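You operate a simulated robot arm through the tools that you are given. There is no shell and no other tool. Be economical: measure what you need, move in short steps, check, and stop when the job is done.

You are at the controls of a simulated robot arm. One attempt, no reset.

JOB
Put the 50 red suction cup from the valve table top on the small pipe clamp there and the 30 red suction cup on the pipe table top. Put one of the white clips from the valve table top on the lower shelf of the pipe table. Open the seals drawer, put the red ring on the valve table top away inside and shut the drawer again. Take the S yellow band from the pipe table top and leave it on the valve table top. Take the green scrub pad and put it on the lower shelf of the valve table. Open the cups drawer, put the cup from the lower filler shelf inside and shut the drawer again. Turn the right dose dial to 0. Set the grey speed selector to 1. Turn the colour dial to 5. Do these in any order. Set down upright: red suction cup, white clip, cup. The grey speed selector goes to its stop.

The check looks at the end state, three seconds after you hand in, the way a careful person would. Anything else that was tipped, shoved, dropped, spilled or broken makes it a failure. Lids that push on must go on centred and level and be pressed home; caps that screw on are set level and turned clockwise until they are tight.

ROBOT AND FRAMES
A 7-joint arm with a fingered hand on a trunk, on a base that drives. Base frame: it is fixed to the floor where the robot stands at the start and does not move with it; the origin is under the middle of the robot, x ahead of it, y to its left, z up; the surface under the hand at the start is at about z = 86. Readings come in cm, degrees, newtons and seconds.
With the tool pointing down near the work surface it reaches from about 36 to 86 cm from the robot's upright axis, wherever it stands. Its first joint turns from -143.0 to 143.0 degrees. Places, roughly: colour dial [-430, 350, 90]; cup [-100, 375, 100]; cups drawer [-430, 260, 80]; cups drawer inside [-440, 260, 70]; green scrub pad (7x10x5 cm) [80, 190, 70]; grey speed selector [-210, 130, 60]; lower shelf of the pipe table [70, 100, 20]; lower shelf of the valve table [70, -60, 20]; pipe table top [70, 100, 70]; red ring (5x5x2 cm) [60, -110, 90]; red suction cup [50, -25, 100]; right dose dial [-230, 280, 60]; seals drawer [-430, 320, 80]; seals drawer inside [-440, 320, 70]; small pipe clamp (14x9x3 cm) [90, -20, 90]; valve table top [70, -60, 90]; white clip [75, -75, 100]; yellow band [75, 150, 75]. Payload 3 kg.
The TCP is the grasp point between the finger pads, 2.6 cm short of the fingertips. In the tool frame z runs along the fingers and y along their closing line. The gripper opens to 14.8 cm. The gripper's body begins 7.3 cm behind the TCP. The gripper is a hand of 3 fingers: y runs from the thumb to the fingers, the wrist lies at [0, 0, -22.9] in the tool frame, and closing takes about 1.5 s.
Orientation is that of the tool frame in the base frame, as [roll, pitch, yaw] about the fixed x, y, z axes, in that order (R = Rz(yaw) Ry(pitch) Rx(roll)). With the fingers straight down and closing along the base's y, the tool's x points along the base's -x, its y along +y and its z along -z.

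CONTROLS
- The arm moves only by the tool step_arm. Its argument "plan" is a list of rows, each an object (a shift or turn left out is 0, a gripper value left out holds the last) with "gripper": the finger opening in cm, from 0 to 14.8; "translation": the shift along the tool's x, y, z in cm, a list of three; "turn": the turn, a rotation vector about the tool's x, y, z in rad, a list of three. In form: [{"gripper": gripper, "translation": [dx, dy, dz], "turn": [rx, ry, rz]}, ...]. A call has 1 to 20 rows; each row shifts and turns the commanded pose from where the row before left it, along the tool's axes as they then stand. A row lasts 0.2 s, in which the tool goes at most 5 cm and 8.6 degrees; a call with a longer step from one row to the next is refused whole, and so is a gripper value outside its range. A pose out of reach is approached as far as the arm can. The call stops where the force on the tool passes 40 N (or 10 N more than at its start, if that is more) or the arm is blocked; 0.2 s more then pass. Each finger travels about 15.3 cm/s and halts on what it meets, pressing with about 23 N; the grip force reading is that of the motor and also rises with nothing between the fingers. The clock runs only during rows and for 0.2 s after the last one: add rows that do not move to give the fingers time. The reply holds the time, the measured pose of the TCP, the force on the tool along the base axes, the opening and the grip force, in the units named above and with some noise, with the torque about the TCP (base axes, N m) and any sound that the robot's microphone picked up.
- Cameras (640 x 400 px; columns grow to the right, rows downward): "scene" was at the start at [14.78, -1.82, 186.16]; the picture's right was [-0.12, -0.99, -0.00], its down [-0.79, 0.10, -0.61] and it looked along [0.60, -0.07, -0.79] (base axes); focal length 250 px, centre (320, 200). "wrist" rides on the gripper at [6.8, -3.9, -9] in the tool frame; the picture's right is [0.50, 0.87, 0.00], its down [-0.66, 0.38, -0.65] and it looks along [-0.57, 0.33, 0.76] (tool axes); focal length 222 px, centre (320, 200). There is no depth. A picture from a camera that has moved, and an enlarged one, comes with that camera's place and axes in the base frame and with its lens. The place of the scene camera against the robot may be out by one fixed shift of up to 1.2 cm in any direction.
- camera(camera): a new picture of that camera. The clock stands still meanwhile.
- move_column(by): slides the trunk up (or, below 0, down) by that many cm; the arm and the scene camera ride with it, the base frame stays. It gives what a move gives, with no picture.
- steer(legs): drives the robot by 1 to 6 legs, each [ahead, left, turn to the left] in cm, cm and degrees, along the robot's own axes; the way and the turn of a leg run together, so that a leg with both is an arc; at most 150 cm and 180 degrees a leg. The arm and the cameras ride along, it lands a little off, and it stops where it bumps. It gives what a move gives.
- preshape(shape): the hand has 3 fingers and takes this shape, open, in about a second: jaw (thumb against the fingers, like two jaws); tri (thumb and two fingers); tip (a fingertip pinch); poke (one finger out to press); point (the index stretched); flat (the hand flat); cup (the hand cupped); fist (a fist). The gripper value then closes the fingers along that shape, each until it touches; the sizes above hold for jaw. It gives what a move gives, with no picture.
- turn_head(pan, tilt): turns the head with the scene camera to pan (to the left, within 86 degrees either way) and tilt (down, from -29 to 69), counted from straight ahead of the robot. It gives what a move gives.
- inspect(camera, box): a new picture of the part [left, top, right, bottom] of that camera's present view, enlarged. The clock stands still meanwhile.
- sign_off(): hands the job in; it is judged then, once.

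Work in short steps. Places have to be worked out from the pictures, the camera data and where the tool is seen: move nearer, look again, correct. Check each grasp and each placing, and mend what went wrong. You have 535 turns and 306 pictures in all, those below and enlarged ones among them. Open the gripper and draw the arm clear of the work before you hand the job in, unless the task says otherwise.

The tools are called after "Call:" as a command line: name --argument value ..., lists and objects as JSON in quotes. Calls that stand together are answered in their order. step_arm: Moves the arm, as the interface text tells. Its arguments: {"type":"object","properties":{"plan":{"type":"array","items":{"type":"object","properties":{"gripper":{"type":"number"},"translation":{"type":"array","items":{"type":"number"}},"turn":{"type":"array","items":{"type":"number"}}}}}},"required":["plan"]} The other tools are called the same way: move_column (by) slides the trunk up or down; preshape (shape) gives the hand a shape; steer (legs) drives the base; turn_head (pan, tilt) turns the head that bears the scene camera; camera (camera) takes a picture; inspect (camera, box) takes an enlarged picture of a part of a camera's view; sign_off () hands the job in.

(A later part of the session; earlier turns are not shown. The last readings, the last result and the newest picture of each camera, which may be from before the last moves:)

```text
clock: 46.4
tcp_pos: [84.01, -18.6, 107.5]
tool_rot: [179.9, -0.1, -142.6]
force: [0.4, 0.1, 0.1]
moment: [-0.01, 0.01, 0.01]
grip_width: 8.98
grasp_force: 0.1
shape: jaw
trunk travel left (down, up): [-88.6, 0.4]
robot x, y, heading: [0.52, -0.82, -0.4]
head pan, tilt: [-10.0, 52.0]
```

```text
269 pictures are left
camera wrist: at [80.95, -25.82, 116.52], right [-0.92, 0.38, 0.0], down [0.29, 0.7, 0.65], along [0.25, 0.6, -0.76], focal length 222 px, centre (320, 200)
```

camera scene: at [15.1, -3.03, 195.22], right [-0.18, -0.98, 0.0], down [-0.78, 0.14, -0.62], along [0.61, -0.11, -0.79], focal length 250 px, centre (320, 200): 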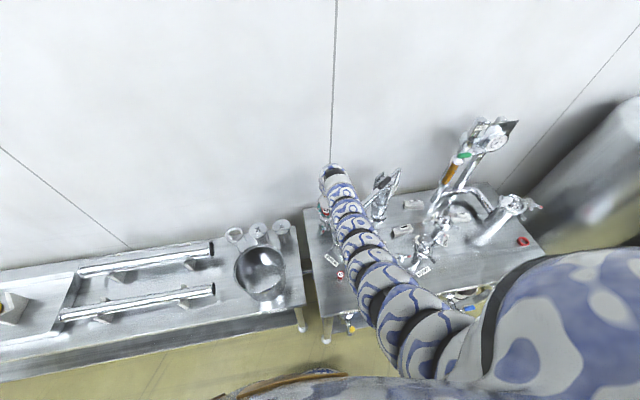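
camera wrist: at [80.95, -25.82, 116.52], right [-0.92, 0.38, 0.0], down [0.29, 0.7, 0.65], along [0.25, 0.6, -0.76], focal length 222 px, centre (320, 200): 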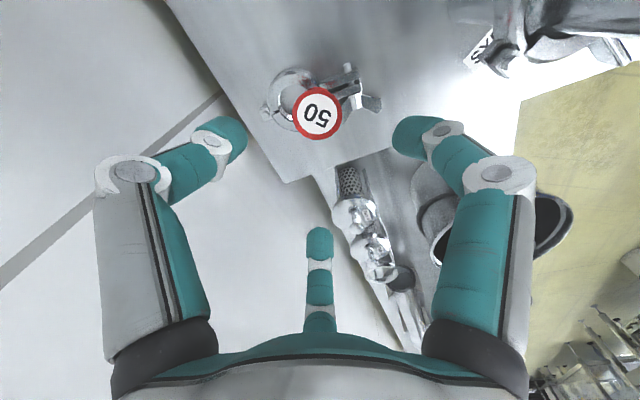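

The 50 cup stands on the clamp ring. Now back away left and retreat, heading for the 30 cup near (54,-18).

Call:
step_arm --plan '[{"translation": [0, 0, -3]}, {"translation": [0, 0, -3]}, {"translation": [-2.4, 3.2, 0]}, {"translation": [-2.4, 3.2, 0]}, {"translation": [-2.4, 3.2, 0]}, {}]'

Call:
steer --legs '[[-32, 6, 0]]'

Call:
step_arm --plan '[{"translation": [0, 0, 4]}, {"translation": [3.17, 2.43, 0]}, {"translation": [3.17, 2.43, 0]}, {"translation": [3.17, 2.43, 0]}, {"translation": [3.17, 2.43, 0]}, {"translation": [3.17, 2.43, 0]}, {}]'

Call:
camera --camera "scene"

```text
clock: 47.8
tcp_pos: [83.82, -6.6, 113.58]
tool_rot: [-180.0, -0.1, -142.5]
force: [-0.2, 0.1, 0.6]
moment: [0.05, 0.02, 0.03]
grip_width: 8.97
grasp_force: 0.0
shape: jaw
trunk travel left (down, up): [-88.6, 0.4]
robot x, y, heading: [0.73, -0.83, -0.5]
head pan, tilt: [-10.0, 52.0]
```

```text
clock: 49.9
tcp_pos: [51.34, -0.72, 113.6]
tool_rot: [-179.9, -0.1, -142.7]
force: [0.0, 0.2, 0.1]
moment: [0.01, 0.01, -0.01]
grip_width: 8.95
grasp_force: 0.0
shape: jaw
trunk travel left (down, up): [-88.6, 0.4]
robot x, y, heading: [-32.09, 5.72, -0.5]
head pan, tilt: [-10.0, 52.0]
```

```text
clock: 51.5
tcp_pos: [39.88, 0.8, 107.07]
tool_rot: [179.8, -0.2, -142.8]
force: [0.5, 0.4, -0.7]
moment: [-0.02, -0.01, -0.03]
grip_width: 8.98
grasp_force: 0.1
shape: jaw
out of reach, approached as far as the arm can: row 4, 5, 6
trunk travel left (down, up): [-88.6, 0.4]
robot x, y, heading: [-32.14, 5.75, -0.5]
head pan, tilt: [-10.0, 52.0]
```

```text
268 pictures are left
camera scene: at [-17.18, 3.14, 194.82], right [-0.18, -0.98, 0.0], down [-0.77, 0.14, -0.62], along [0.6, -0.11, -0.79], focal length 250 px, centre (320, 200)
```

scene: 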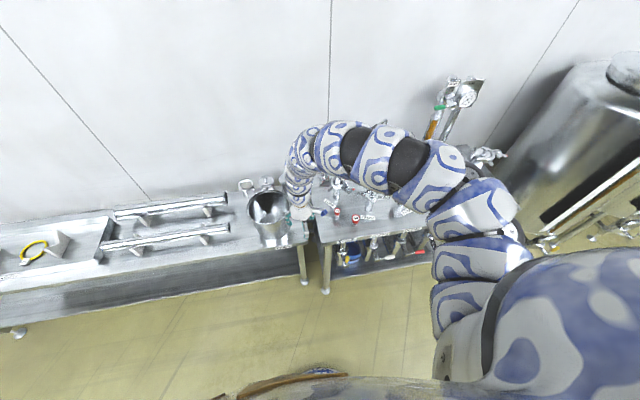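

Call:
camera --camera "wrist"

Call:
inspect --camera "scene" --box '[310, 170, 410, 270]'

```text
267 pictures are left
camera wrist: at [36.93, -6.31, 116.08], right [-0.92, 0.39, 0.0], down [0.3, 0.7, 0.65], along [0.25, 0.6, -0.76], focal length 222 px, centre (320, 200)
```

wrist: 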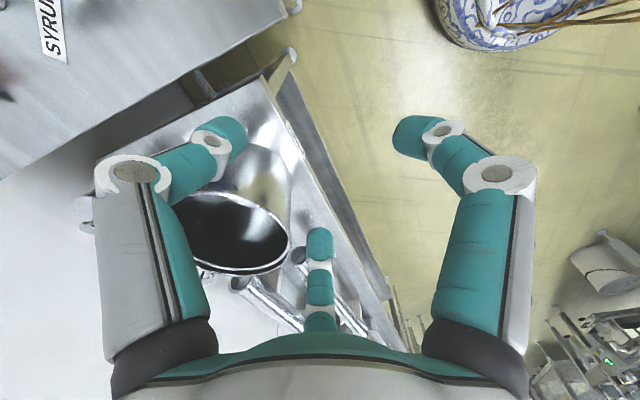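

```text
4.00 times, centred on (360, 220) of scene
camera zoom: at [-17.18, 3.14, 194.82], right [-0.18, -0.98, 0.0], down [-0.77, 0.14, -0.62], along [0.6, -0.11, -0.79], focal length 1000 px, centre (160, 120)
```

zoom: 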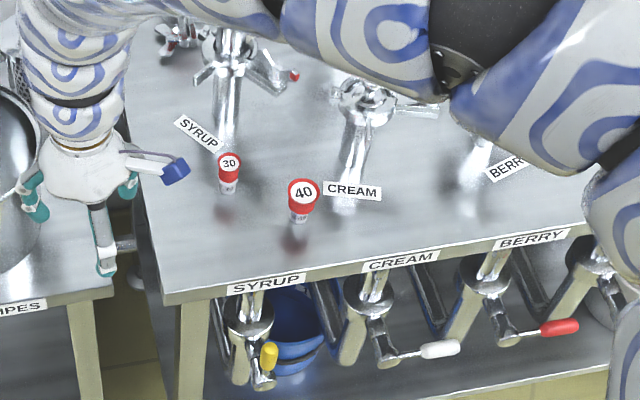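

The 30 cup (≈(54,-18.5)) stands ~6 cm in front of the syrup valve. I'll drive right, un-rotate the hand and tilt it 25° back so the palm stays clear of the valve.

Call:
steer --legs '[[0, -22, 0]]'

Call:
step_arm --plan '[{"turn": [0, 0, 0.11]}, {"turn": [0, 0, 0.11]}, {"turn": [0, 0, 0.11]}, {"turn": [0, 0, 0.11]}, {"turn": [0, 0, 0.11]}, {"turn": [0, 0, 0.11]}, {"turn": [0, -0.11, 0]}, {"turn": [0, -0.11, 0]}, {"turn": [0, -0.11, 0]}, {"turn": [0, -0.106, 0]}, {}]'

Call:
camera --camera "wrist"

```text
clock: 53.2
tcp_pos: [39.8, -20.91, 107.05]
tool_rot: [179.8, -0.2, -142.8]
force: [0.4, -0.7, 0.0]
moment: [0.03, -0.02, -0.03]
grip_width: 8.97
grasp_force: 0.1
shape: jaw
trunk travel left (down, up): [-88.6, 0.4]
robot x, y, heading: [-32.14, -15.87, -0.2]
head pan, tilt: [-10.0, 52.0]
```

```text
clock: 55.6
tcp_pos: [49.96, -12.64, 110.34]
tool_rot: [-179.7, 24.6, 179.5]
force: [0.2, -0.8, 0.0]
moment: [-0.03, 0.02, 0.0]
grip_width: 8.98
grasp_force: 0.0
shape: jaw
out of reach, approached as far as the arm can: row 7, 8, 9, 10
trunk travel left (down, up): [-88.6, 0.4]
robot x, y, heading: [-31.92, -16.42, -0.5]
head pan, tilt: [-10.0, 52.0]
```

```text
265 pictures are left
camera wrist: at [39.91, -16.43, 115.8], right [-0.45, 0.87, -0.21], down [0.33, 0.38, 0.87], along [0.83, 0.32, -0.45], focal length 222 px, centre (320, 200)
```

wrist: 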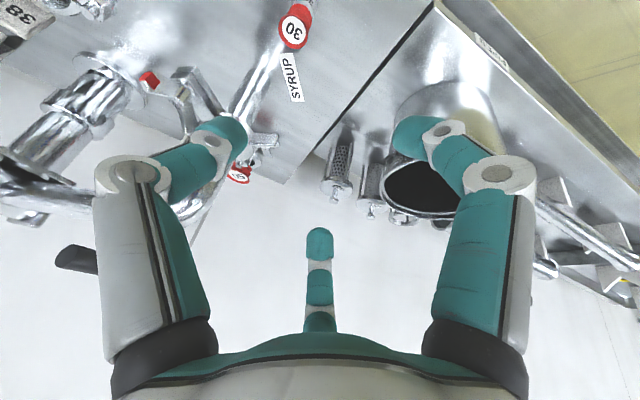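

30 cup confirmed at (54.7,-18.3). Draw the hand back and down in front of it.

Call:
step_arm --plan '[{"translation": [4.4, 0, 0.15]}, {"translation": [4.4, -2, 0.15]}, {"translation": [4.4, -2, 0.15]}, {"translation": [3.64, -1.7, -1.66]}, {}]'

Call:
steer --legs '[[14, 0, 0]]'

Call:
camera --camera "wrist"

```text
clock: 56.8
tcp_pos: [49.5, -11.66, 110.41]
tool_rot: [-179.8, 24.6, 179.5]
force: [0.2, 0.5, -0.5]
moment: [-0.01, -0.01, 0.01]
grip_width: 8.98
grasp_force: 0.1
shape: jaw
out of reach, approached as far as the arm can: row 1, 2, 3, 4
trunk travel left (down, up): [-88.6, 0.4]
robot x, y, heading: [-32.32, -16.52, -0.6]
head pan, tilt: [-10.0, 52.0]
```

```text
clock: 58.1
tcp_pos: [63.53, -11.62, 110.28]
tool_rot: [-179.8, 24.5, 179.6]
force: [0.4, -0.7, -0.1]
moment: [-0.04, 0.01, -0.01]
grip_width: 8.98
grasp_force: 0.1
shape: jaw
trunk travel left (down, up): [-88.6, 0.4]
robot x, y, heading: [-18.21, -16.32, -0.2]
head pan, tilt: [-10.0, 52.0]
```

```text
264 pictures are left
camera wrist: at [53.59, -15.41, 115.7], right [-0.45, 0.87, -0.21], down [0.33, 0.38, 0.87], along [0.83, 0.32, -0.46], focal length 222 px, centre (320, 200)
```

wrist: 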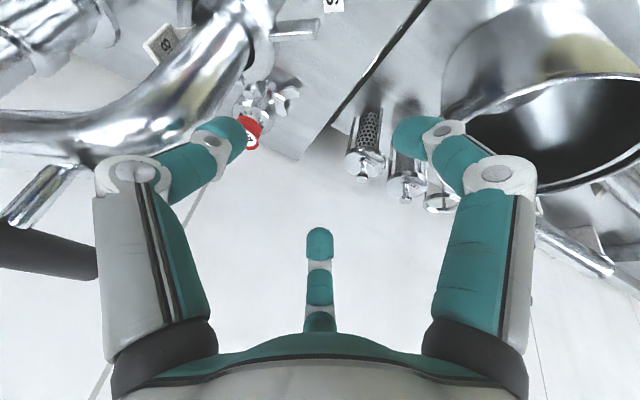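

Hand didn't retract — I must not chain. Back off straight away.

Call:
steer --legs '[[-27, 0, 0]]'

Call:
step_arm --plan '[{"translation": [1.25, 0, 2.73]}, {"translation": [1.25, 0, 2.73]}, {"translation": [1.25, 0, 2.73]}, {}]'

```text
clock: 60.0
tcp_pos: [36.82, -11.68, 110.54]
tool_rot: [-179.8, 24.5, 179.3]
force: [0.1, -0.3, 0.0]
moment: [0.02, -0.04, -0.04]
grip_width: 8.97
grasp_force: 0.1
shape: jaw
trunk travel left (down, up): [-88.6, 0.4]
robot x, y, heading: [-44.92, -16.09, -0.7]
head pan, tilt: [-10.0, 52.0]
```

```text
clock: 61.0
tcp_pos: [36.67, -11.8, 101.5]
tool_rot: [-179.7, 24.6, 179.4]
force: [-0.1, -0.4, -1.0]
moment: [0.03, 0.04, -0.01]
grip_width: 8.98
grasp_force: 0.1
shape: jaw
trunk travel left (down, up): [-88.6, 0.4]
robot x, y, heading: [-45.03, -16.2, -0.5]
head pan, tilt: [-10.0, 52.0]
```

Now try retracting at this lower height.

Call:
step_arm --plan '[{"translation": [3.64, -1, -1.66]}, {"translation": [3.64, -1, -1.66]}, {"translation": [3.64, -1, -1.66]}, {"translation": [3.64, -1, -1.66]}, {"translation": [3.64, -1, -1.66]}, {}]'

```text
clock: 62.4
tcp_pos: [25.47, -12.37, 93.78]
tool_rot: [-179.8, 24.5, 179.5]
force: [0.8, 0.1, 0.3]
moment: [0.04, -0.01, -0.02]
grip_width: 9.0
grasp_force: 0.0
shape: jaw
out of reach, approached as far as the arm can: row 2, 3, 4, 5
trunk travel left (down, up): [-88.6, 0.4]
robot x, y, heading: [-44.97, -16.08, -0.7]
head pan, tilt: [-10.0, 52.0]
```

Call:
step_arm --plan '[{"gripper": 6, "translation": [-0.6, 0, -1.4]}, {}, {}]'

Call:
steer --legs '[[20, -6, 0]]'

Call:
camera --camera "wrist"

Call:
camera --camera "scene"

```text
clock: 63.2
tcp_pos: [26.19, -11.88, 94.81]
tool_rot: [-179.7, 24.5, 179.5]
force: [-0.2, -0.1, -1.1]
moment: [-0.01, 0.01, 0.02]
grip_width: 6.0
grasp_force: 0.0
shape: jaw
out of reach, approached as far as the arm can: row 1
trunk travel left (down, up): [-88.6, 0.4]
robot x, y, heading: [-44.55, -16.27, -0.9]
head pan, tilt: [-10.0, 52.0]
```

```text
clock: 64.9
tcp_pos: [46.75, -18.37, 94.8]
tool_rot: [-179.9, 24.6, 179.5]
force: [-0.3, 0.0, -0.2]
moment: [0.01, 0.02, 0.03]
grip_width: 6.03
grasp_force: 0.1
shape: jaw
trunk travel left (down, up): [-88.6, 0.4]
robot x, y, heading: [-24.47, -22.06, -0.8]
head pan, tilt: [-10.0, 52.0]
```

```text
263 pictures are left
camera wrist: at [36.67, -22.11, 100.19], right [-0.44, 0.87, -0.21], down [0.33, 0.38, 0.87], along [0.83, 0.31, -0.46], focal length 222 px, centre (320, 200)
```

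wrist: 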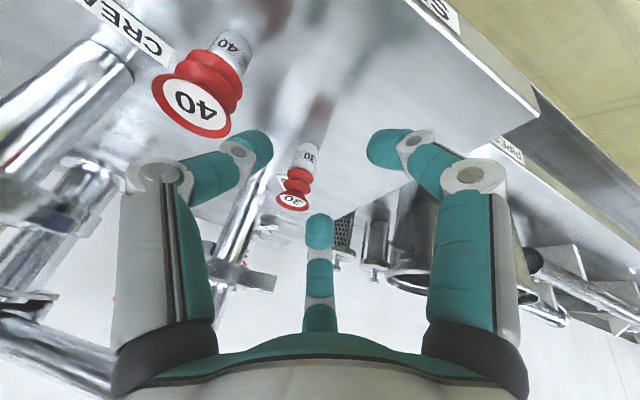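

```text
262 pictures are left
camera scene: at [-9.53, -24.87, 194.8], right [-0.18, -0.98, 0.0], down [-0.78, 0.15, -0.61], along [0.6, -0.11, -0.79], focal length 250 px, centre (320, 200)
```

scene: 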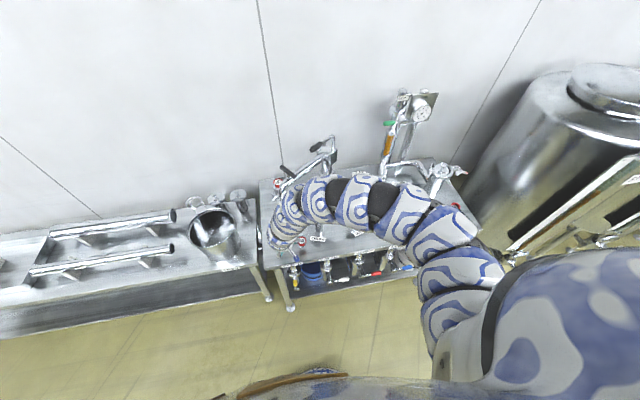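

The cups have a flat metal base fitting; 30 cup axis at (53.6,-18.2), top z≈91.8. Advance above it then come down.

Call:
step_arm --plan '[{"translation": [-3.05, 0.1, 1.4]}, {"translation": [-3.05, 0.1, 1.4]}, {}]'

Call:
camera --camera "wrist"

```text
clock: 65.7
tcp_pos: [53.29, -18.04, 94.83]
tool_rot: [-179.8, 24.5, 179.4]
force: [-1.1, -0.9, -0.2]
moment: [0.04, 0.01, -0.02]
grip_width: 6.02
grasp_force: 0.0
shape: jaw
trunk travel left (down, up): [-88.6, 0.4]
robot x, y, heading: [-24.62, -22.4, -0.5]
head pan, tilt: [-10.0, 52.0]
```

```text
261 pictures are left
camera wrist: at [43.24, -21.77, 100.3], right [-0.44, 0.87, -0.21], down [0.33, 0.38, 0.87], along [0.83, 0.32, -0.45], focal length 222 px, centre (320, 200)
```

wrist: 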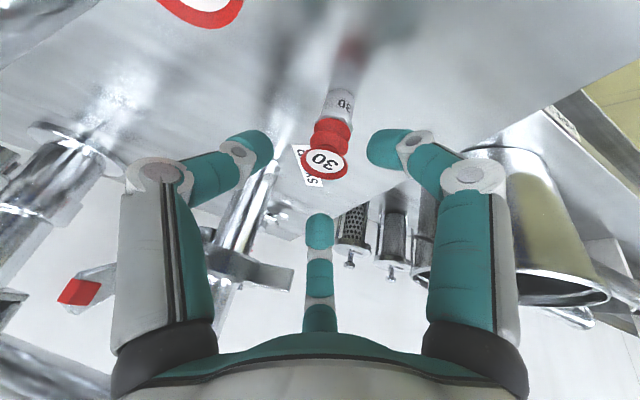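

Call:
step_arm --plan '[{"translation": [0.7, 0, 2]}, {"translation": [0.7, 0, 2]}, {}]'

Call:
camera --camera "wrist"

```text
clock: 66.5
tcp_pos: [53.6, -18.17, 90.75]
tool_rot: [-179.8, 24.5, 179.3]
force: [0.1, 0.4, -0.2]
moment: [-0.02, 0.02, 0.01]
grip_width: 6.02
grasp_force: 0.0
shape: jaw
trunk travel left (down, up): [-88.6, 0.4]
robot x, y, heading: [-24.55, -22.35, -0.5]
head pan, tilt: [-10.0, 52.0]
```

```text
260 pictures are left
camera wrist: at [43.66, -21.88, 96.11], right [-0.44, 0.87, -0.21], down [0.33, 0.38, 0.87], along [0.83, 0.32, -0.45], focal length 222 px, centre (320, 200)
```

wrist: 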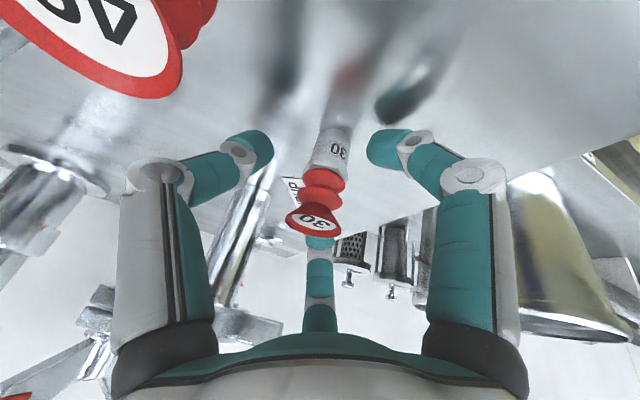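

Fitting is between the fingertips; close.

Call:
step_arm --plan '[{"gripper": 4}, {"gripper": 3}, {"gripper": 2}, {"gripper": 1}, {"gripper": 0}, {}, {}, {}, {}]'

Call:
camera --camera "wrist"

```text
clock: 68.5
tcp_pos: [53.73, -18.15, 90.72]
tool_rot: [-179.9, 24.6, 179.5]
force: [-0.6, 0.2, -0.6]
moment: [-0.02, 0.0, 0.02]
grip_width: 1.99
grasp_force: 22.8
shape: jaw
trunk travel left (down, up): [-88.6, 0.4]
robot x, y, heading: [-24.83, -22.47, -0.6]
head pan, tilt: [-10.0, 52.0]
```

```text
259 pictures are left
camera wrist: at [43.65, -21.87, 96.1], right [-0.44, 0.87, -0.21], down [0.33, 0.38, 0.87], along [0.83, 0.31, -0.45], focal length 222 px, centre (320, 200)
```

wrist: 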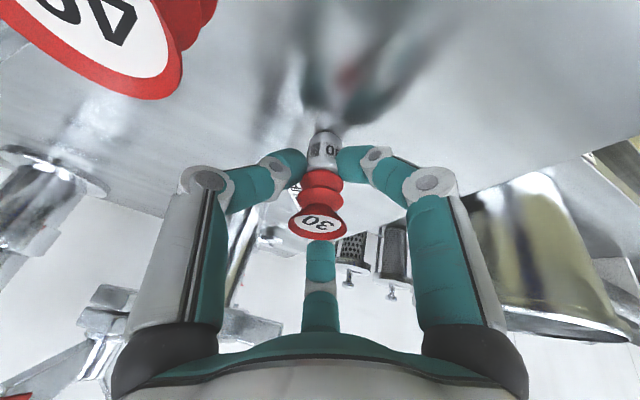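

Gripped (1.99 cm). Lift 4 cm, then drive back off the table.

Call:
step_arm --plan '[{"translation": [-0.83, 0, -1.82]}, {"translation": [-0.83, 0, -1.82]}, {}]'

Call:
steer --legs '[[-26, 2, 0]]'

Call:
camera --camera "wrist"

Call:
turn_head --pan 40 --tilt 35

Call:
camera --camera "scene"

```text
clock: 69.3
tcp_pos: [53.61, -18.06, 94.66]
tool_rot: [-179.8, 24.4, 179.2]
force: [0.4, 0.5, -0.4]
moment: [0.02, 0.02, 0.0]
grip_width: 2.0
grasp_force: 22.9
shape: jaw
trunk travel left (down, up): [-88.6, 0.4]
robot x, y, heading: [-24.4, -22.38, -0.9]
head pan, tilt: [-10.0, 52.0]
```

```text
clock: 71.2
tcp_pos: [27.77, -15.83, 94.69]
tool_rot: [-179.8, 24.6, 179.4]
force: [-0.3, -0.8, -1.2]
moment: [0.01, 0.0, -0.02]
grip_width: 2.01
grasp_force: 23.4
shape: jaw
trunk travel left (down, up): [-88.6, 0.4]
robot x, y, heading: [-50.36, -19.93, -0.8]
head pan, tilt: [-10.0, 52.0]
```

```text
258 pictures are left
camera wrist: at [17.73, -19.51, 100.11], right [-0.44, 0.87, -0.21], down [0.33, 0.38, 0.87], along [0.83, 0.31, -0.45], focal length 222 px, centre (320, 200)
```

wrist: 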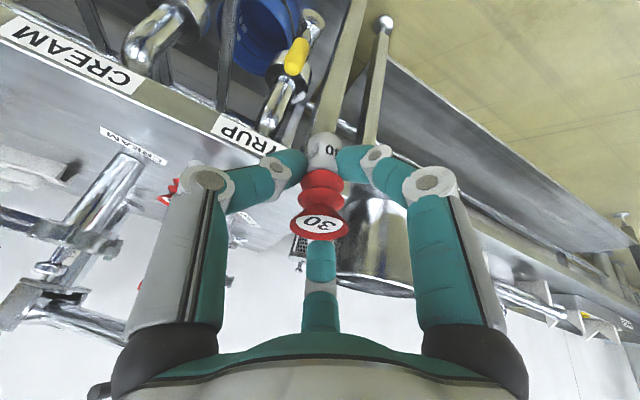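

```text
clock: 72.3
tcp_pos: [27.79, -15.81, 94.77]
tool_rot: [-179.6, 24.5, 179.3]
force: [-0.7, 0.2, -0.3]
moment: [-0.03, 0.0, 0.0]
grip_width: 2.0
grasp_force: 23.0
shape: jaw
trunk travel left (down, up): [-88.6, 0.4]
robot x, y, heading: [-50.64, -20.33, -1.0]
head pan, tilt: [40.0, 35.0]
```

```text
257 pictures are left
camera scene: at [-36.14, -15.54, 197.25], right [0.63, -0.77, 0.0], down [-0.44, -0.36, -0.82], along [0.63, 0.52, -0.57], focal length 250 px, centre (320, 200)
```

scene: 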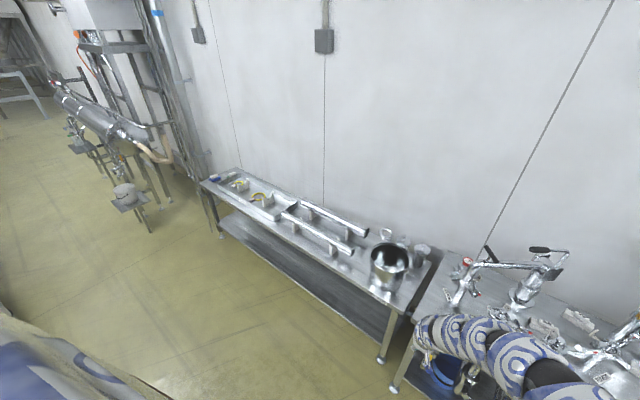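

Call:
inspect --camera "scene" --box '[190, 160, 450, 350]'

```text
2.11 times, centred on (320, 255) of scene
camera zoom: at [-36.14, -15.54, 197.25], right [0.63, -0.77, 0.0], down [-0.44, -0.36, -0.82], along [0.63, 0.52, -0.57], focal length 526 px, centre (320, 84)
```

zoom: 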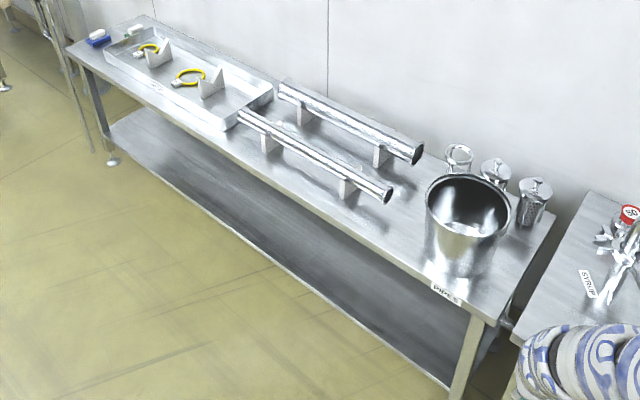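

Pipe table top has a free front strip; front pipe at x≈62, table z≈71. I'll set the 30 cup near (53,46). Drive left then forward.

Call:
steer --legs '[[0, 62, 0], [24, 0, 0]]'

Call:
camera --camera "wrist"

Call:
turn_head --pan 10 --tilt 50

Call:
camera --camera "scene"

```text
clock: 77.2
tcp_pos: [52.7, 45.23, 94.61]
tool_rot: [-179.8, 24.5, 179.4]
force: [0.5, 0.1, -0.4]
moment: [0.02, 0.02, 0.0]
grip_width: 1.98
grasp_force: 23.2
shape: jaw
trunk travel left (down, up): [-88.6, 0.4]
robot x, y, heading: [-25.22, 40.5, -0.2]
head pan, tilt: [40.0, 35.0]
```

```text
255 pictures are left
camera wrist: at [42.69, 41.44, 99.98], right [-0.44, 0.87, -0.21], down [0.33, 0.38, 0.87], along [0.83, 0.32, -0.46], focal length 222 px, centre (320, 200)
```

wrist: 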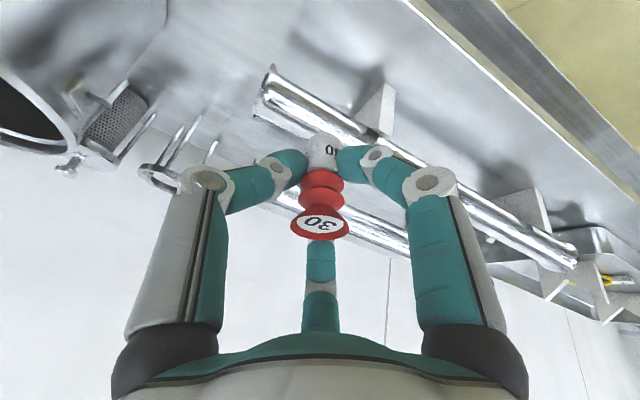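

```text
clock: 78.1
tcp_pos: [52.58, 45.11, 94.63]
tool_rot: [-179.8, 24.6, 179.5]
force: [-0.3, -0.3, -0.5]
moment: [-0.02, 0.03, 0.01]
grip_width: 2.03
grasp_force: 23.4
shape: jaw
trunk travel left (down, up): [-88.6, 0.4]
robot x, y, heading: [-25.7, 40.8, -0.3]
head pan, tilt: [10.0, 50.0]
```

```text
254 pictures are left
camera scene: at [-10.55, 41.07, 195.09], right [0.16, -0.99, 0.0], down [-0.76, -0.13, -0.64], along [0.63, 0.11, -0.77], focal length 250 px, centre (320, 200)
```

scene: 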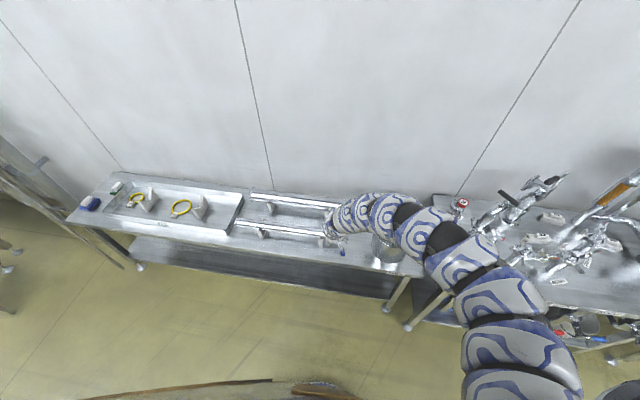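

Table front edge is at x≈49, front pipe ends at y≈40. I aim for (54.5,38), then lower the trunk.

Call:
step_arm --plan '[{"translation": [-0.9, -3.6, 0.4]}, {"translation": [-0.9, -3.6, 0.4]}, {}]'

Call:
move_column --by -14

Call:
camera --camera "wrist"

Call:
camera --camera "scene"

```text
clock: 78.9
tcp_pos: [54.39, 37.87, 94.75]
tool_rot: [-179.7, 24.5, 179.4]
force: [-0.7, 0.1, -0.3]
moment: [0.04, -0.02, 0.01]
grip_width: 2.0
grasp_force: 22.7
shape: jaw
trunk travel left (down, up): [-88.6, 0.4]
robot x, y, heading: [-25.01, 40.83, -0.4]
head pan, tilt: [10.0, 50.0]
```

```text
clock: 80.6
tcp_pos: [54.45, 37.91, 80.79]
tool_rot: [-179.8, 24.5, 179.4]
force: [0.4, -0.4, -1.3]
moment: [-0.02, 0.0, -0.01]
grip_width: 2.0
grasp_force: 22.5
shape: jaw
trunk travel left (down, up): [-74.6, 14.4]
robot x, y, heading: [-25.41, 40.63, -0.5]
head pan, tilt: [10.0, 50.0]
```

```text
253 pictures are left
camera wrist: at [44.44, 34.17, 86.11], right [-0.44, 0.87, -0.21], down [0.33, 0.38, 0.87], along [0.83, 0.32, -0.45], focal length 222 px, centre (320, 200)
```

wrist: 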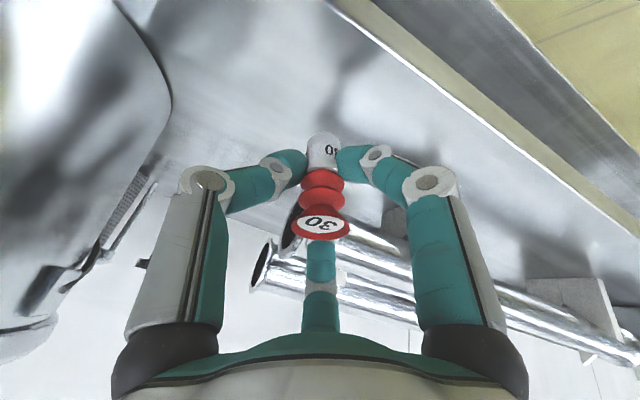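

```text
252 pictures are left
camera scene: at [-10.58, 41.07, 181.09], right [0.16, -0.99, 0.0], down [-0.76, -0.12, -0.64], along [0.63, 0.1, -0.77], focal length 250 px, centre (320, 200)
```

scene: 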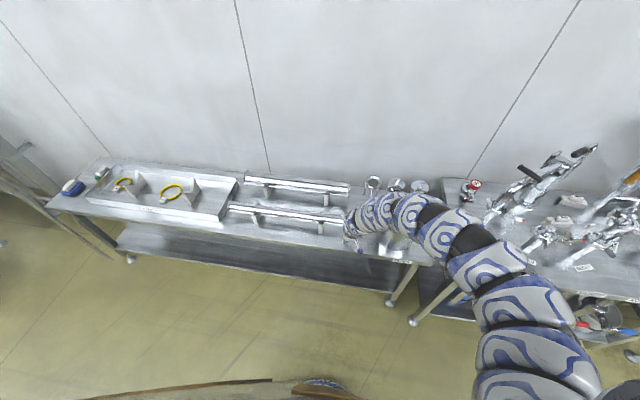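

Call:
move_column --by -3.5

Call:
camera --camera "wrist"

```text
clock: 81.4
tcp_pos: [54.36, 37.9, 77.34]
tool_rot: [-179.9, 24.5, 179.4]
force: [0.4, 0.2, -0.3]
moment: [-0.01, -0.01, 0.0]
grip_width: 2.02
grasp_force: 23.1
shape: jaw
trunk travel left (down, up): [-71.1, 17.9]
robot x, y, heading: [-25.5, 40.79, -0.7]
head pan, tilt: [10.0, 50.0]
```

```text
251 pictures are left
camera wrist: at [44.43, 34.18, 82.61], right [-0.44, 0.87, -0.21], down [0.33, 0.38, 0.87], along [0.83, 0.32, -0.45], focal length 222 px, centre (320, 200)
```

wrist: 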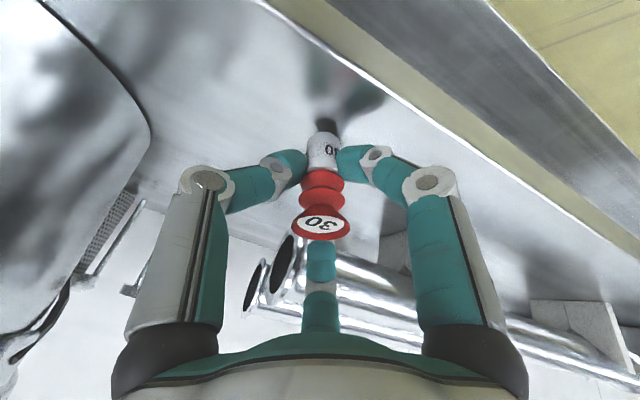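

Call:
move_column --by -0.8

Call:
camera --camera "wrist"

```text
clock: 81.9
tcp_pos: [54.49, 37.74, 76.53]
tool_rot: [-179.7, 24.6, 179.4]
force: [-0.3, -2.1, 13.9]
moment: [-0.03, -0.02, 0.03]
grip_width: 2.05
grasp_force: 23.3
shape: jaw
trunk travel left (down, up): [-70.3, 18.7]
robot x, y, heading: [-25.44, 41.01, -0.8]
head pan, tilt: [10.0, 50.0]
```

```text
250 pictures are left
camera wrist: at [44.47, 34.15, 81.9], right [-0.44, 0.87, -0.21], down [0.33, 0.38, 0.87], along [0.83, 0.31, -0.45], focal length 222 px, centre (320, 200)
```

wrist: 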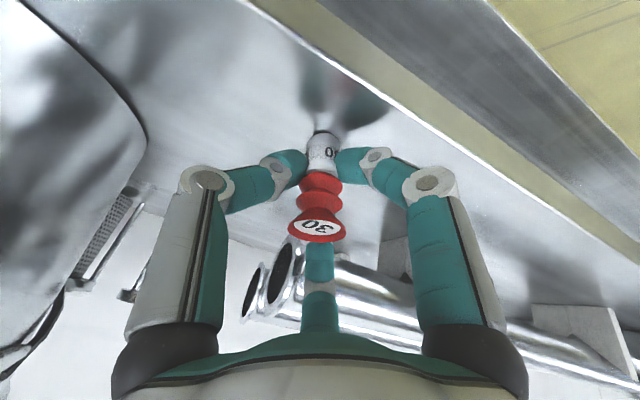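

Contact at 14 N. Raise a hair and release slowly.

Call:
move_column --by 0.15

Call:
step_arm --plan '[{"gripper": 2.3}, {"gripper": 2.6}, {"gripper": 3.5}, {"gripper": 5}, {"gripper": 6}, {}, {}]'

Call:
camera --camera "wrist"

```text
clock: 82.5
tcp_pos: [54.4, 37.93, 76.66]
tool_rot: [-179.8, 24.4, 179.5]
force: [1.5, -1.2, 6.1]
moment: [0.02, -0.06, -0.03]
grip_width: 2.05
grasp_force: 23.1
shape: jaw
trunk travel left (down, up): [-70.4, 18.6]
robot x, y, heading: [-25.61, 40.98, -0.7]
head pan, tilt: [10.0, 50.0]
```

```text
clock: 84.0
tcp_pos: [54.45, 37.87, 76.48]
tool_rot: [-179.8, 24.4, 179.4]
force: [-0.6, 0.0, -0.2]
moment: [-0.02, 0.01, 0.0]
grip_width: 5.93
grasp_force: 0.0
shape: jaw
trunk travel left (down, up): [-70.4, 18.6]
robot x, y, heading: [-25.79, 40.42, -0.4]
head pan, tilt: [10.0, 50.0]
```

```text
249 pictures are left
camera wrist: at [44.44, 34.17, 81.95], right [-0.44, 0.87, -0.21], down [0.33, 0.38, 0.87], along [0.83, 0.32, -0.45], focal length 222 px, centre (320, 200)
```

wrist: 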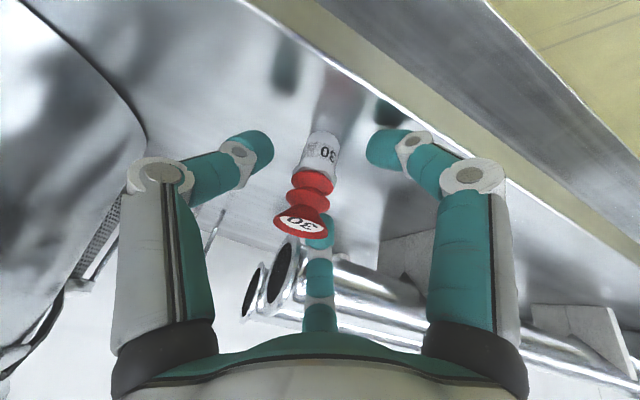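

30 cup stands upright on the pipe table. Raise the trunk and check.

Call:
move_column --by 16

Call:
camera --camera "wrist"

```text
clock: 85.9
tcp_pos: [54.5, 37.87, 92.43]
tool_rot: [-179.8, 24.5, 179.4]
force: [-0.2, 0.5, -0.2]
moment: [-0.01, -0.01, 0.01]
grip_width: 5.94
grasp_force: 0.0
shape: jaw
trunk travel left (down, up): [-86.4, 2.6]
robot x, y, heading: [-25.44, 40.64, -0.5]
head pan, tilt: [10.0, 50.0]
```

```text
248 pictures are left
camera wrist: at [44.44, 34.17, 97.94], right [-0.44, 0.87, -0.21], down [0.33, 0.38, 0.87], along [0.83, 0.32, -0.45], focal length 222 px, centre (320, 200)
```

wrist: 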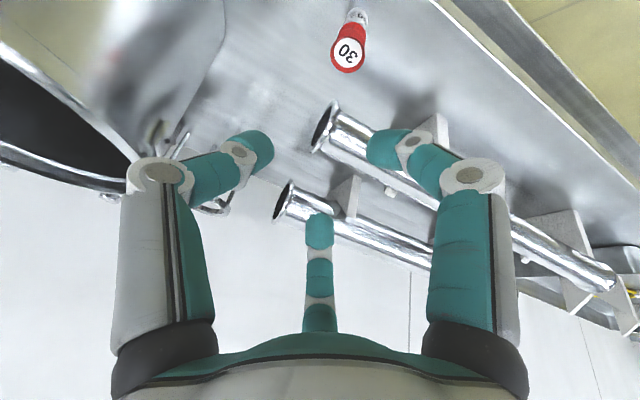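

Now go for the yellow band and scrub pad at the far left end of the pipe table.

Call:
steer --legs '[[-8, 90, 0]]'

Call:
camera --camera "scene"

Call:
camera --camera "wrist"

```text
clock: 90.6
tcp_pos: [47.63, 127.92, 92.66]
tool_rot: [-179.7, 24.5, 179.2]
force: [0.1, -0.7, -1.0]
moment: [-0.03, 0.02, 0.02]
grip_width: 5.94
grasp_force: 0.0
shape: jaw
trunk travel left (down, up): [-86.4, 2.6]
robot x, y, heading: [-32.44, 130.98, -0.8]
head pan, tilt: [10.0, 50.0]
```

```text
247 pictures are left
camera scene: at [-17.43, 131.3, 192.94], right [0.16, -0.99, 0.0], down [-0.76, -0.12, -0.64], along [0.63, 0.1, -0.77], focal length 250 px, centre (320, 200)
```

scene: 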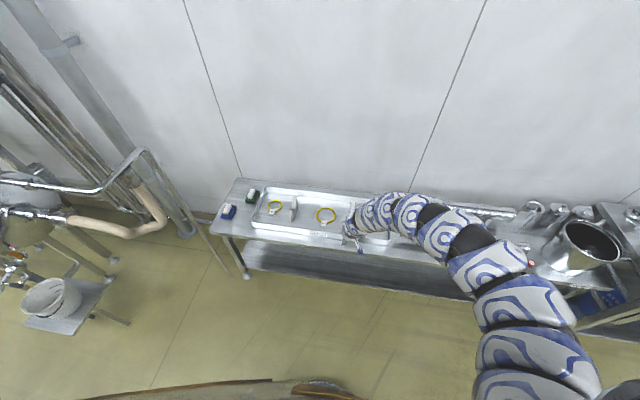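

```text
246 pictures are left
camera wrist: at [37.56, 124.23, 97.95], right [-0.44, 0.87, -0.21], down [0.33, 0.38, 0.87], along [0.83, 0.31, -0.45], focal length 222 px, centre (320, 200)
```

wrist: 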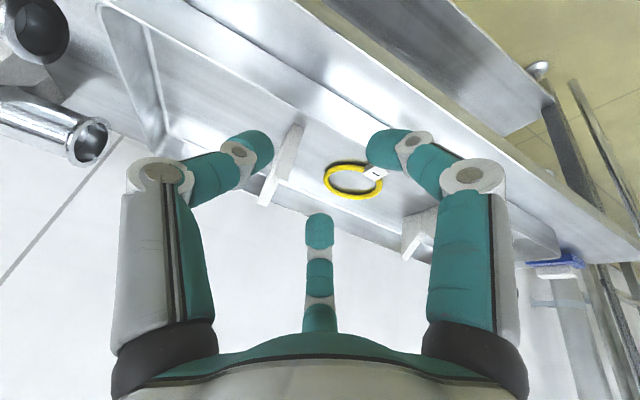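

Call:
inspect --camera "scene" --box '[210, 170, 370, 260]'

Call:
inspect --camera "wrist" --box '[270, 110, 430, 230]'

```text
4.00 times, centred on (290, 215) of scene
camera zoom: at [-17.43, 131.3, 192.94], right [0.16, -0.99, 0.0], down [-0.76, -0.12, -0.64], along [0.63, 0.1, -0.77], focal length 1000 px, centre (440, 140)
```

zoom: 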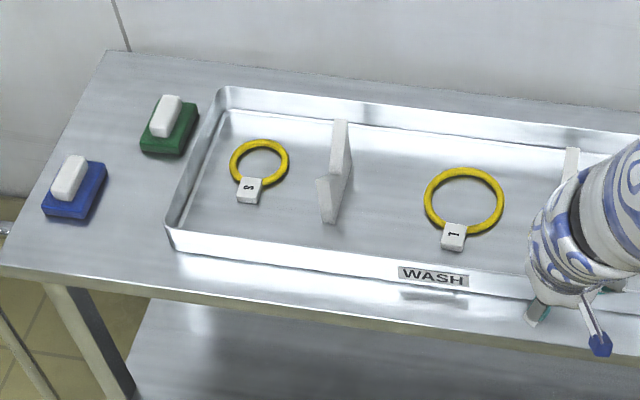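

```text
3.33 times, centred on (350, 170) of wrist
camera zoom: at [37.56, 124.23, 97.95], right [-0.44, 0.87, -0.21], down [0.33, 0.38, 0.87], along [0.83, 0.31, -0.45], focal length 740 px, centre (220, 300)
```

zoom: 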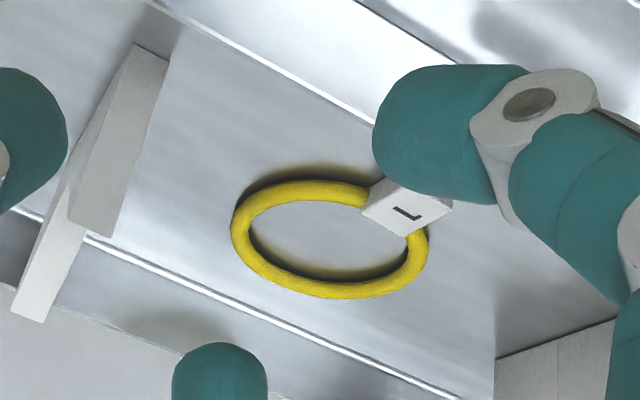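

S band is the left one in the tray (tag ≈(67,173.5)); green pad ≈(74,188). I straighten the hand and drive over.

Call:
step_arm --plan '[{"turn": [0, 0.11, 0]}, {"turn": [0, 0.11, 0]}, {"turn": [0, 0.11, 0]}, {"turn": [0, 0.098, 0]}, {}]'

Call:
steer --legs '[[16, 40, 0]]'

Call:
camera --camera "wrist"

```text
clock: 91.8
tcp_pos: [47.67, 127.64, 92.6]
tool_rot: [-179.8, -0.1, 179.2]
force: [0.6, 0.8, 0.5]
moment: [0.0, 0.03, 0.0]
grip_width: 5.97
grasp_force: 0.1
shape: jaw
out of reach, approached as far as the arm can: row 2
trunk travel left (down, up): [-86.4, 2.6]
robot x, y, heading: [-32.68, 130.76, -0.9]
head pan, tilt: [10.0, 50.0]
```

```text
clock: 94.5
tcp_pos: [64.26, 167.3, 92.58]
tool_rot: [-179.7, 0.0, 179.0]
force: [0.3, 0.7, 0.6]
moment: [0.01, 0.0, 0.02]
grip_width: 5.99
grasp_force: 0.0
shape: jaw
trunk travel left (down, up): [-86.4, 2.6]
robot x, y, heading: [-15.44, 171.09, -0.9]
head pan, tilt: [10.0, 50.0]
```

```text
243 pictures are left
camera wrist: at [57.42, 163.69, 101.56], right [-0.49, 0.87, 0.0], down [0.66, 0.37, 0.65], along [0.57, 0.31, -0.76], focal length 222 px, centre (320, 200)
```

wrist: 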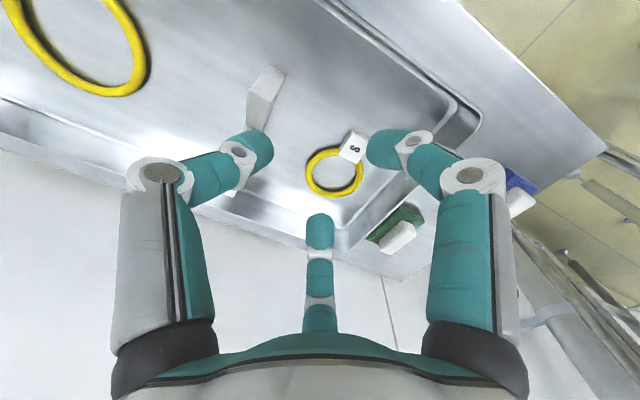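

Ring centre (72.5,174.1), ~8.5 cm across. I'll grip the whole ring with three fingers, rotated 20° to straddle the tag. Drive forward and turn.

Call:
steer --legs '[[11, 3, 1]]'

Call:
step_arm --plan '[{"gripper": 12, "turn": [0, 0, 0.12]}, {"turn": [0, 0, 0.12]}, {"turn": [0, 0, 0.11]}, {}, {}]'

Call:
camera --camera "wrist"

```text
clock: 95.7
tcp_pos: [75.58, 171.51, 92.49]
tool_rot: [-179.8, -0.1, -179.9]
force: [0.1, 0.3, -1.0]
moment: [-0.02, 0.04, -0.03]
grip_width: 6.0
grasp_force: 0.1
shape: jaw
trunk travel left (down, up): [-86.4, 2.6]
robot x, y, heading: [-4.97, 173.85, 0.1]
head pan, tilt: [10.0, 50.0]
```

```text
clock: 96.9
tcp_pos: [75.32, 171.55, 92.58]
tool_rot: [-179.8, 0.1, 159.9]
force: [0.5, -0.5, 0.2]
moment: [0.03, -0.02, 0.0]
grip_width: 11.99
grasp_force: 0.0
shape: jaw
trunk travel left (down, up): [-86.4, 2.6]
robot x, y, heading: [-4.87, 173.56, -0.0]
head pan, tilt: [10.0, 50.0]
```

```text
242 pictures are left
camera wrist: at [67.61, 170.3, 101.57], right [-0.17, 0.99, 0.0], down [0.75, 0.13, 0.65], along [0.64, 0.11, -0.76], focal length 222 px, centre (320, 200)
```

wrist: 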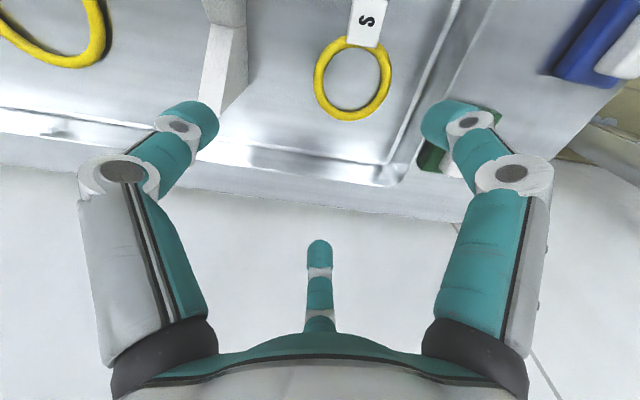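

Call:
step_arm --plan '[{"translation": [3.5, 2.1, 0]}, {"translation": [0, 0, 4]}, {"translation": [0, 0, 4]}, {"translation": [0, 0, 4]}, {}]'

Call:
camera --camera "wrist"

```text
clock: 98.1
tcp_pos: [71.34, 174.32, 82.49]
tool_rot: [-179.9, 0.0, 160.0]
force: [0.7, 0.0, 0.3]
moment: [-0.04, 0.0, 0.02]
grip_width: 12.0
grasp_force: 0.0
shape: jaw
out of reach, approached as far as the arm can: row 4
trunk travel left (down, up): [-86.4, 2.6]
robot x, y, heading: [-4.67, 173.87, -0.2]
head pan, tilt: [10.0, 50.0]
```

```text
241 pictures are left
camera wrist: at [63.61, 172.99, 91.55], right [-0.17, 0.99, 0.0], down [0.75, 0.13, 0.65], along [0.64, 0.11, -0.76], focal length 222 px, centre (320, 200)
```

wrist: 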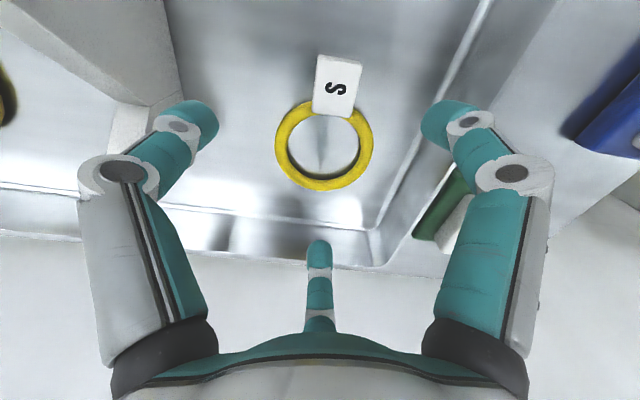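

Call:
move_column --by -5

Call:
step_arm --plan '[{"translation": [-1.15, 0.95, 0]}, {}]'

Call:
camera --camera "wrist"

```text
clock: 99.0
tcp_pos: [71.2, 174.3, 77.6]
tool_rot: [-179.9, 0.1, 159.9]
force: [0.2, 0.4, -1.1]
moment: [0.0, -0.01, 0.01]
grip_width: 11.99
grasp_force: 0.0
shape: jaw
trunk travel left (down, up): [-81.4, 7.6]
robot x, y, heading: [-4.91, 173.75, -0.1]
head pan, tilt: [10.0, 50.0]
```

```text
clock: 99.6
tcp_pos: [71.24, 174.26, 77.65]
tool_rot: [-179.9, 0.1, 160.0]
force: [-0.3, 0.1, -0.8]
moment: [0.0, -0.02, 0.01]
grip_width: 11.99
grasp_force: 0.1
shape: jaw
out of reach, approached as far as the arm can: row 1
trunk travel left (down, up): [-81.4, 7.6]
robot x, y, heading: [-4.81, 173.72, 0.0]
head pan, tilt: [10.0, 50.0]
```

```text
240 pictures are left
camera wrist: at [63.62, 173.02, 86.58], right [-0.17, 0.99, 0.0], down [0.75, 0.13, 0.65], along [0.64, 0.11, -0.76], focal length 222 px, centre (320, 200)
```

wrist: 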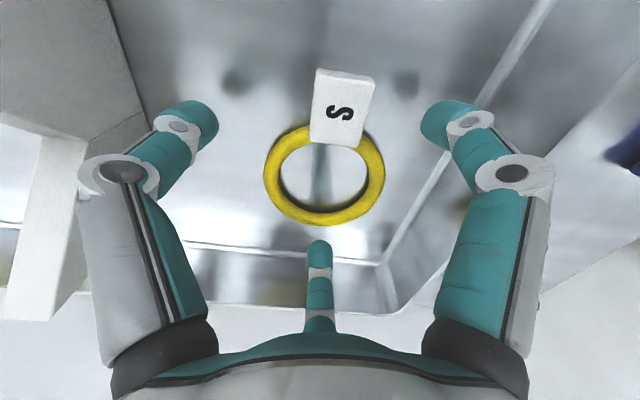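

Arm is stretched low; I raise the hand and lower the trunk for better reach.

Call:
step_arm --plan '[{"translation": [0, 0, -4]}, {"translation": [0, 0, -4]}, {"translation": [0, 0, -4]}, {"translation": [-1.15, 0.95, 0]}, {}]'

Call:
move_column --by -13

Call:
camera --camera "wrist"

```text
clock: 100.8
tcp_pos: [72.62, 174.95, 89.54]
tool_rot: [-179.7, 0.1, 159.8]
force: [0.5, 0.7, 0.1]
moment: [-0.01, 0.02, 0.0]
grip_width: 11.99
grasp_force: 0.1
shape: jaw
trunk travel left (down, up): [-81.4, 7.6]
robot x, y, heading: [-4.73, 173.99, 0.1]
head pan, tilt: [10.0, 50.0]
```

```text
clock: 102.4
tcp_pos: [72.52, 175.0, 76.44]
tool_rot: [-179.8, 0.1, 159.9]
force: [0.2, -0.4, 0.5]
moment: [-0.02, 0.02, -0.04]
grip_width: 11.98
grasp_force: 0.0
shape: jaw
trunk travel left (down, up): [-68.4, 20.6]
robot x, y, heading: [-4.65, 173.56, 0.1]
head pan, tilt: [10.0, 50.0]
```

```text
239 pictures are left
camera wrist: at [64.81, 173.66, 85.47], right [-0.17, 0.99, 0.0], down [0.75, 0.13, 0.65], along [0.64, 0.11, -0.76], focal length 222 px, centre (320, 200)
```

wrist: 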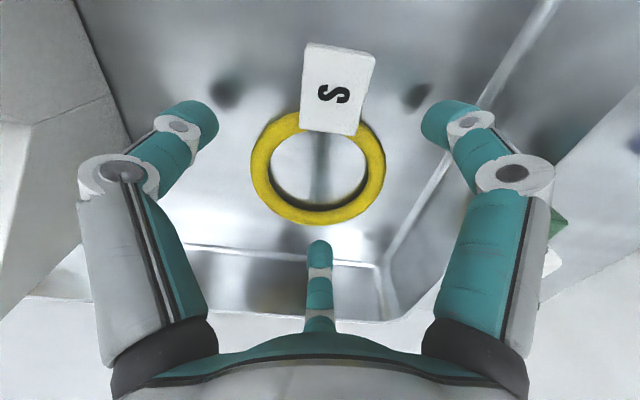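

Centred. Lower to near the tray floor and close.

Call:
move_column --by -1.0

Call:
step_arm --plan '[{"gripper": 10}, {"gripper": 8}, {"gripper": 7}, {"gripper": 6}, {"gripper": 5}, {}, {}]'

Call:
camera --camera "wrist"

```text
clock: 103.0
tcp_pos: [72.49, 174.93, 75.51]
tool_rot: [-179.9, 0.1, 160.0]
force: [-0.7, 0.3, -1.0]
moment: [0.0, 0.01, 0.0]
grip_width: 11.99
grasp_force: 0.0
shape: jaw
trunk travel left (down, up): [-67.4, 21.6]
robot x, y, heading: [-4.95, 173.84, 0.2]
head pan, tilt: [10.0, 50.0]
```

```text
clock: 104.6
tcp_pos: [72.54, 174.92, 75.55]
tool_rot: [-179.9, 0.1, 159.9]
force: [2.0, -2.3, 14.7]
moment: [-0.1, -0.04, 0.2]
grip_width: 7.44
grasp_force: 22.7
shape: jaw
trunk travel left (down, up): [-67.4, 21.6]
robot x, y, heading: [-4.3, 174.12, -0.1]
head pan, tilt: [10.0, 50.0]
```

```text
238 pictures are left
camera wrist: at [64.79, 173.65, 84.54], right [-0.17, 0.99, 0.0], down [0.74, 0.13, 0.65], along [0.65, 0.11, -0.76], focal length 222 px, centre (320, 200)
```

wrist: 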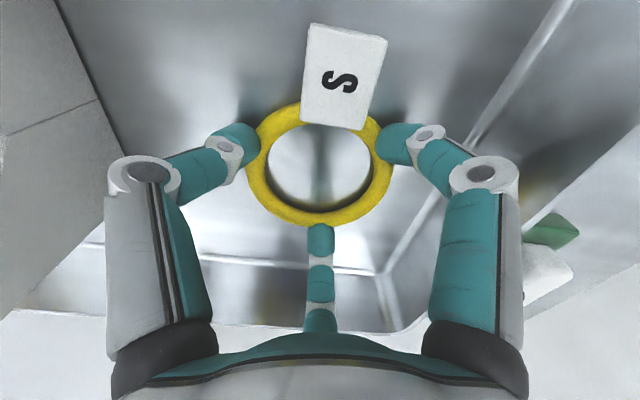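

Ring held by three fingers. Lift with the trunk.

Call:
move_column --by 6

Call:
camera --camera "wrist"

```text
clock: 105.6
tcp_pos: [72.44, 174.89, 81.41]
tool_rot: [-179.8, 0.0, 160.0]
force: [0.0, 0.0, 0.1]
moment: [-0.01, 0.0, -0.02]
grip_width: 4.25
grasp_force: 23.2
shape: jaw
trunk travel left (down, up): [-73.4, 15.6]
robot x, y, heading: [-4.74, 173.89, -0.1]
head pan, tilt: [10.0, 50.0]
```

```text
237 pictures are left
camera wrist: at [64.81, 173.66, 90.44], right [-0.17, 0.99, 0.0], down [0.75, 0.13, 0.65], along [0.64, 0.11, -0.76], focal length 222 px, centre (320, 200)
```

wrist: 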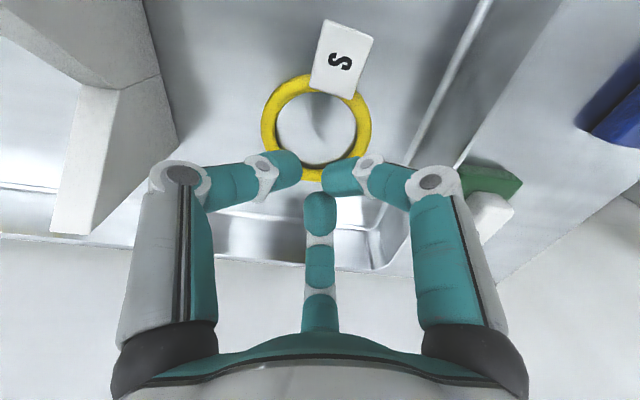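

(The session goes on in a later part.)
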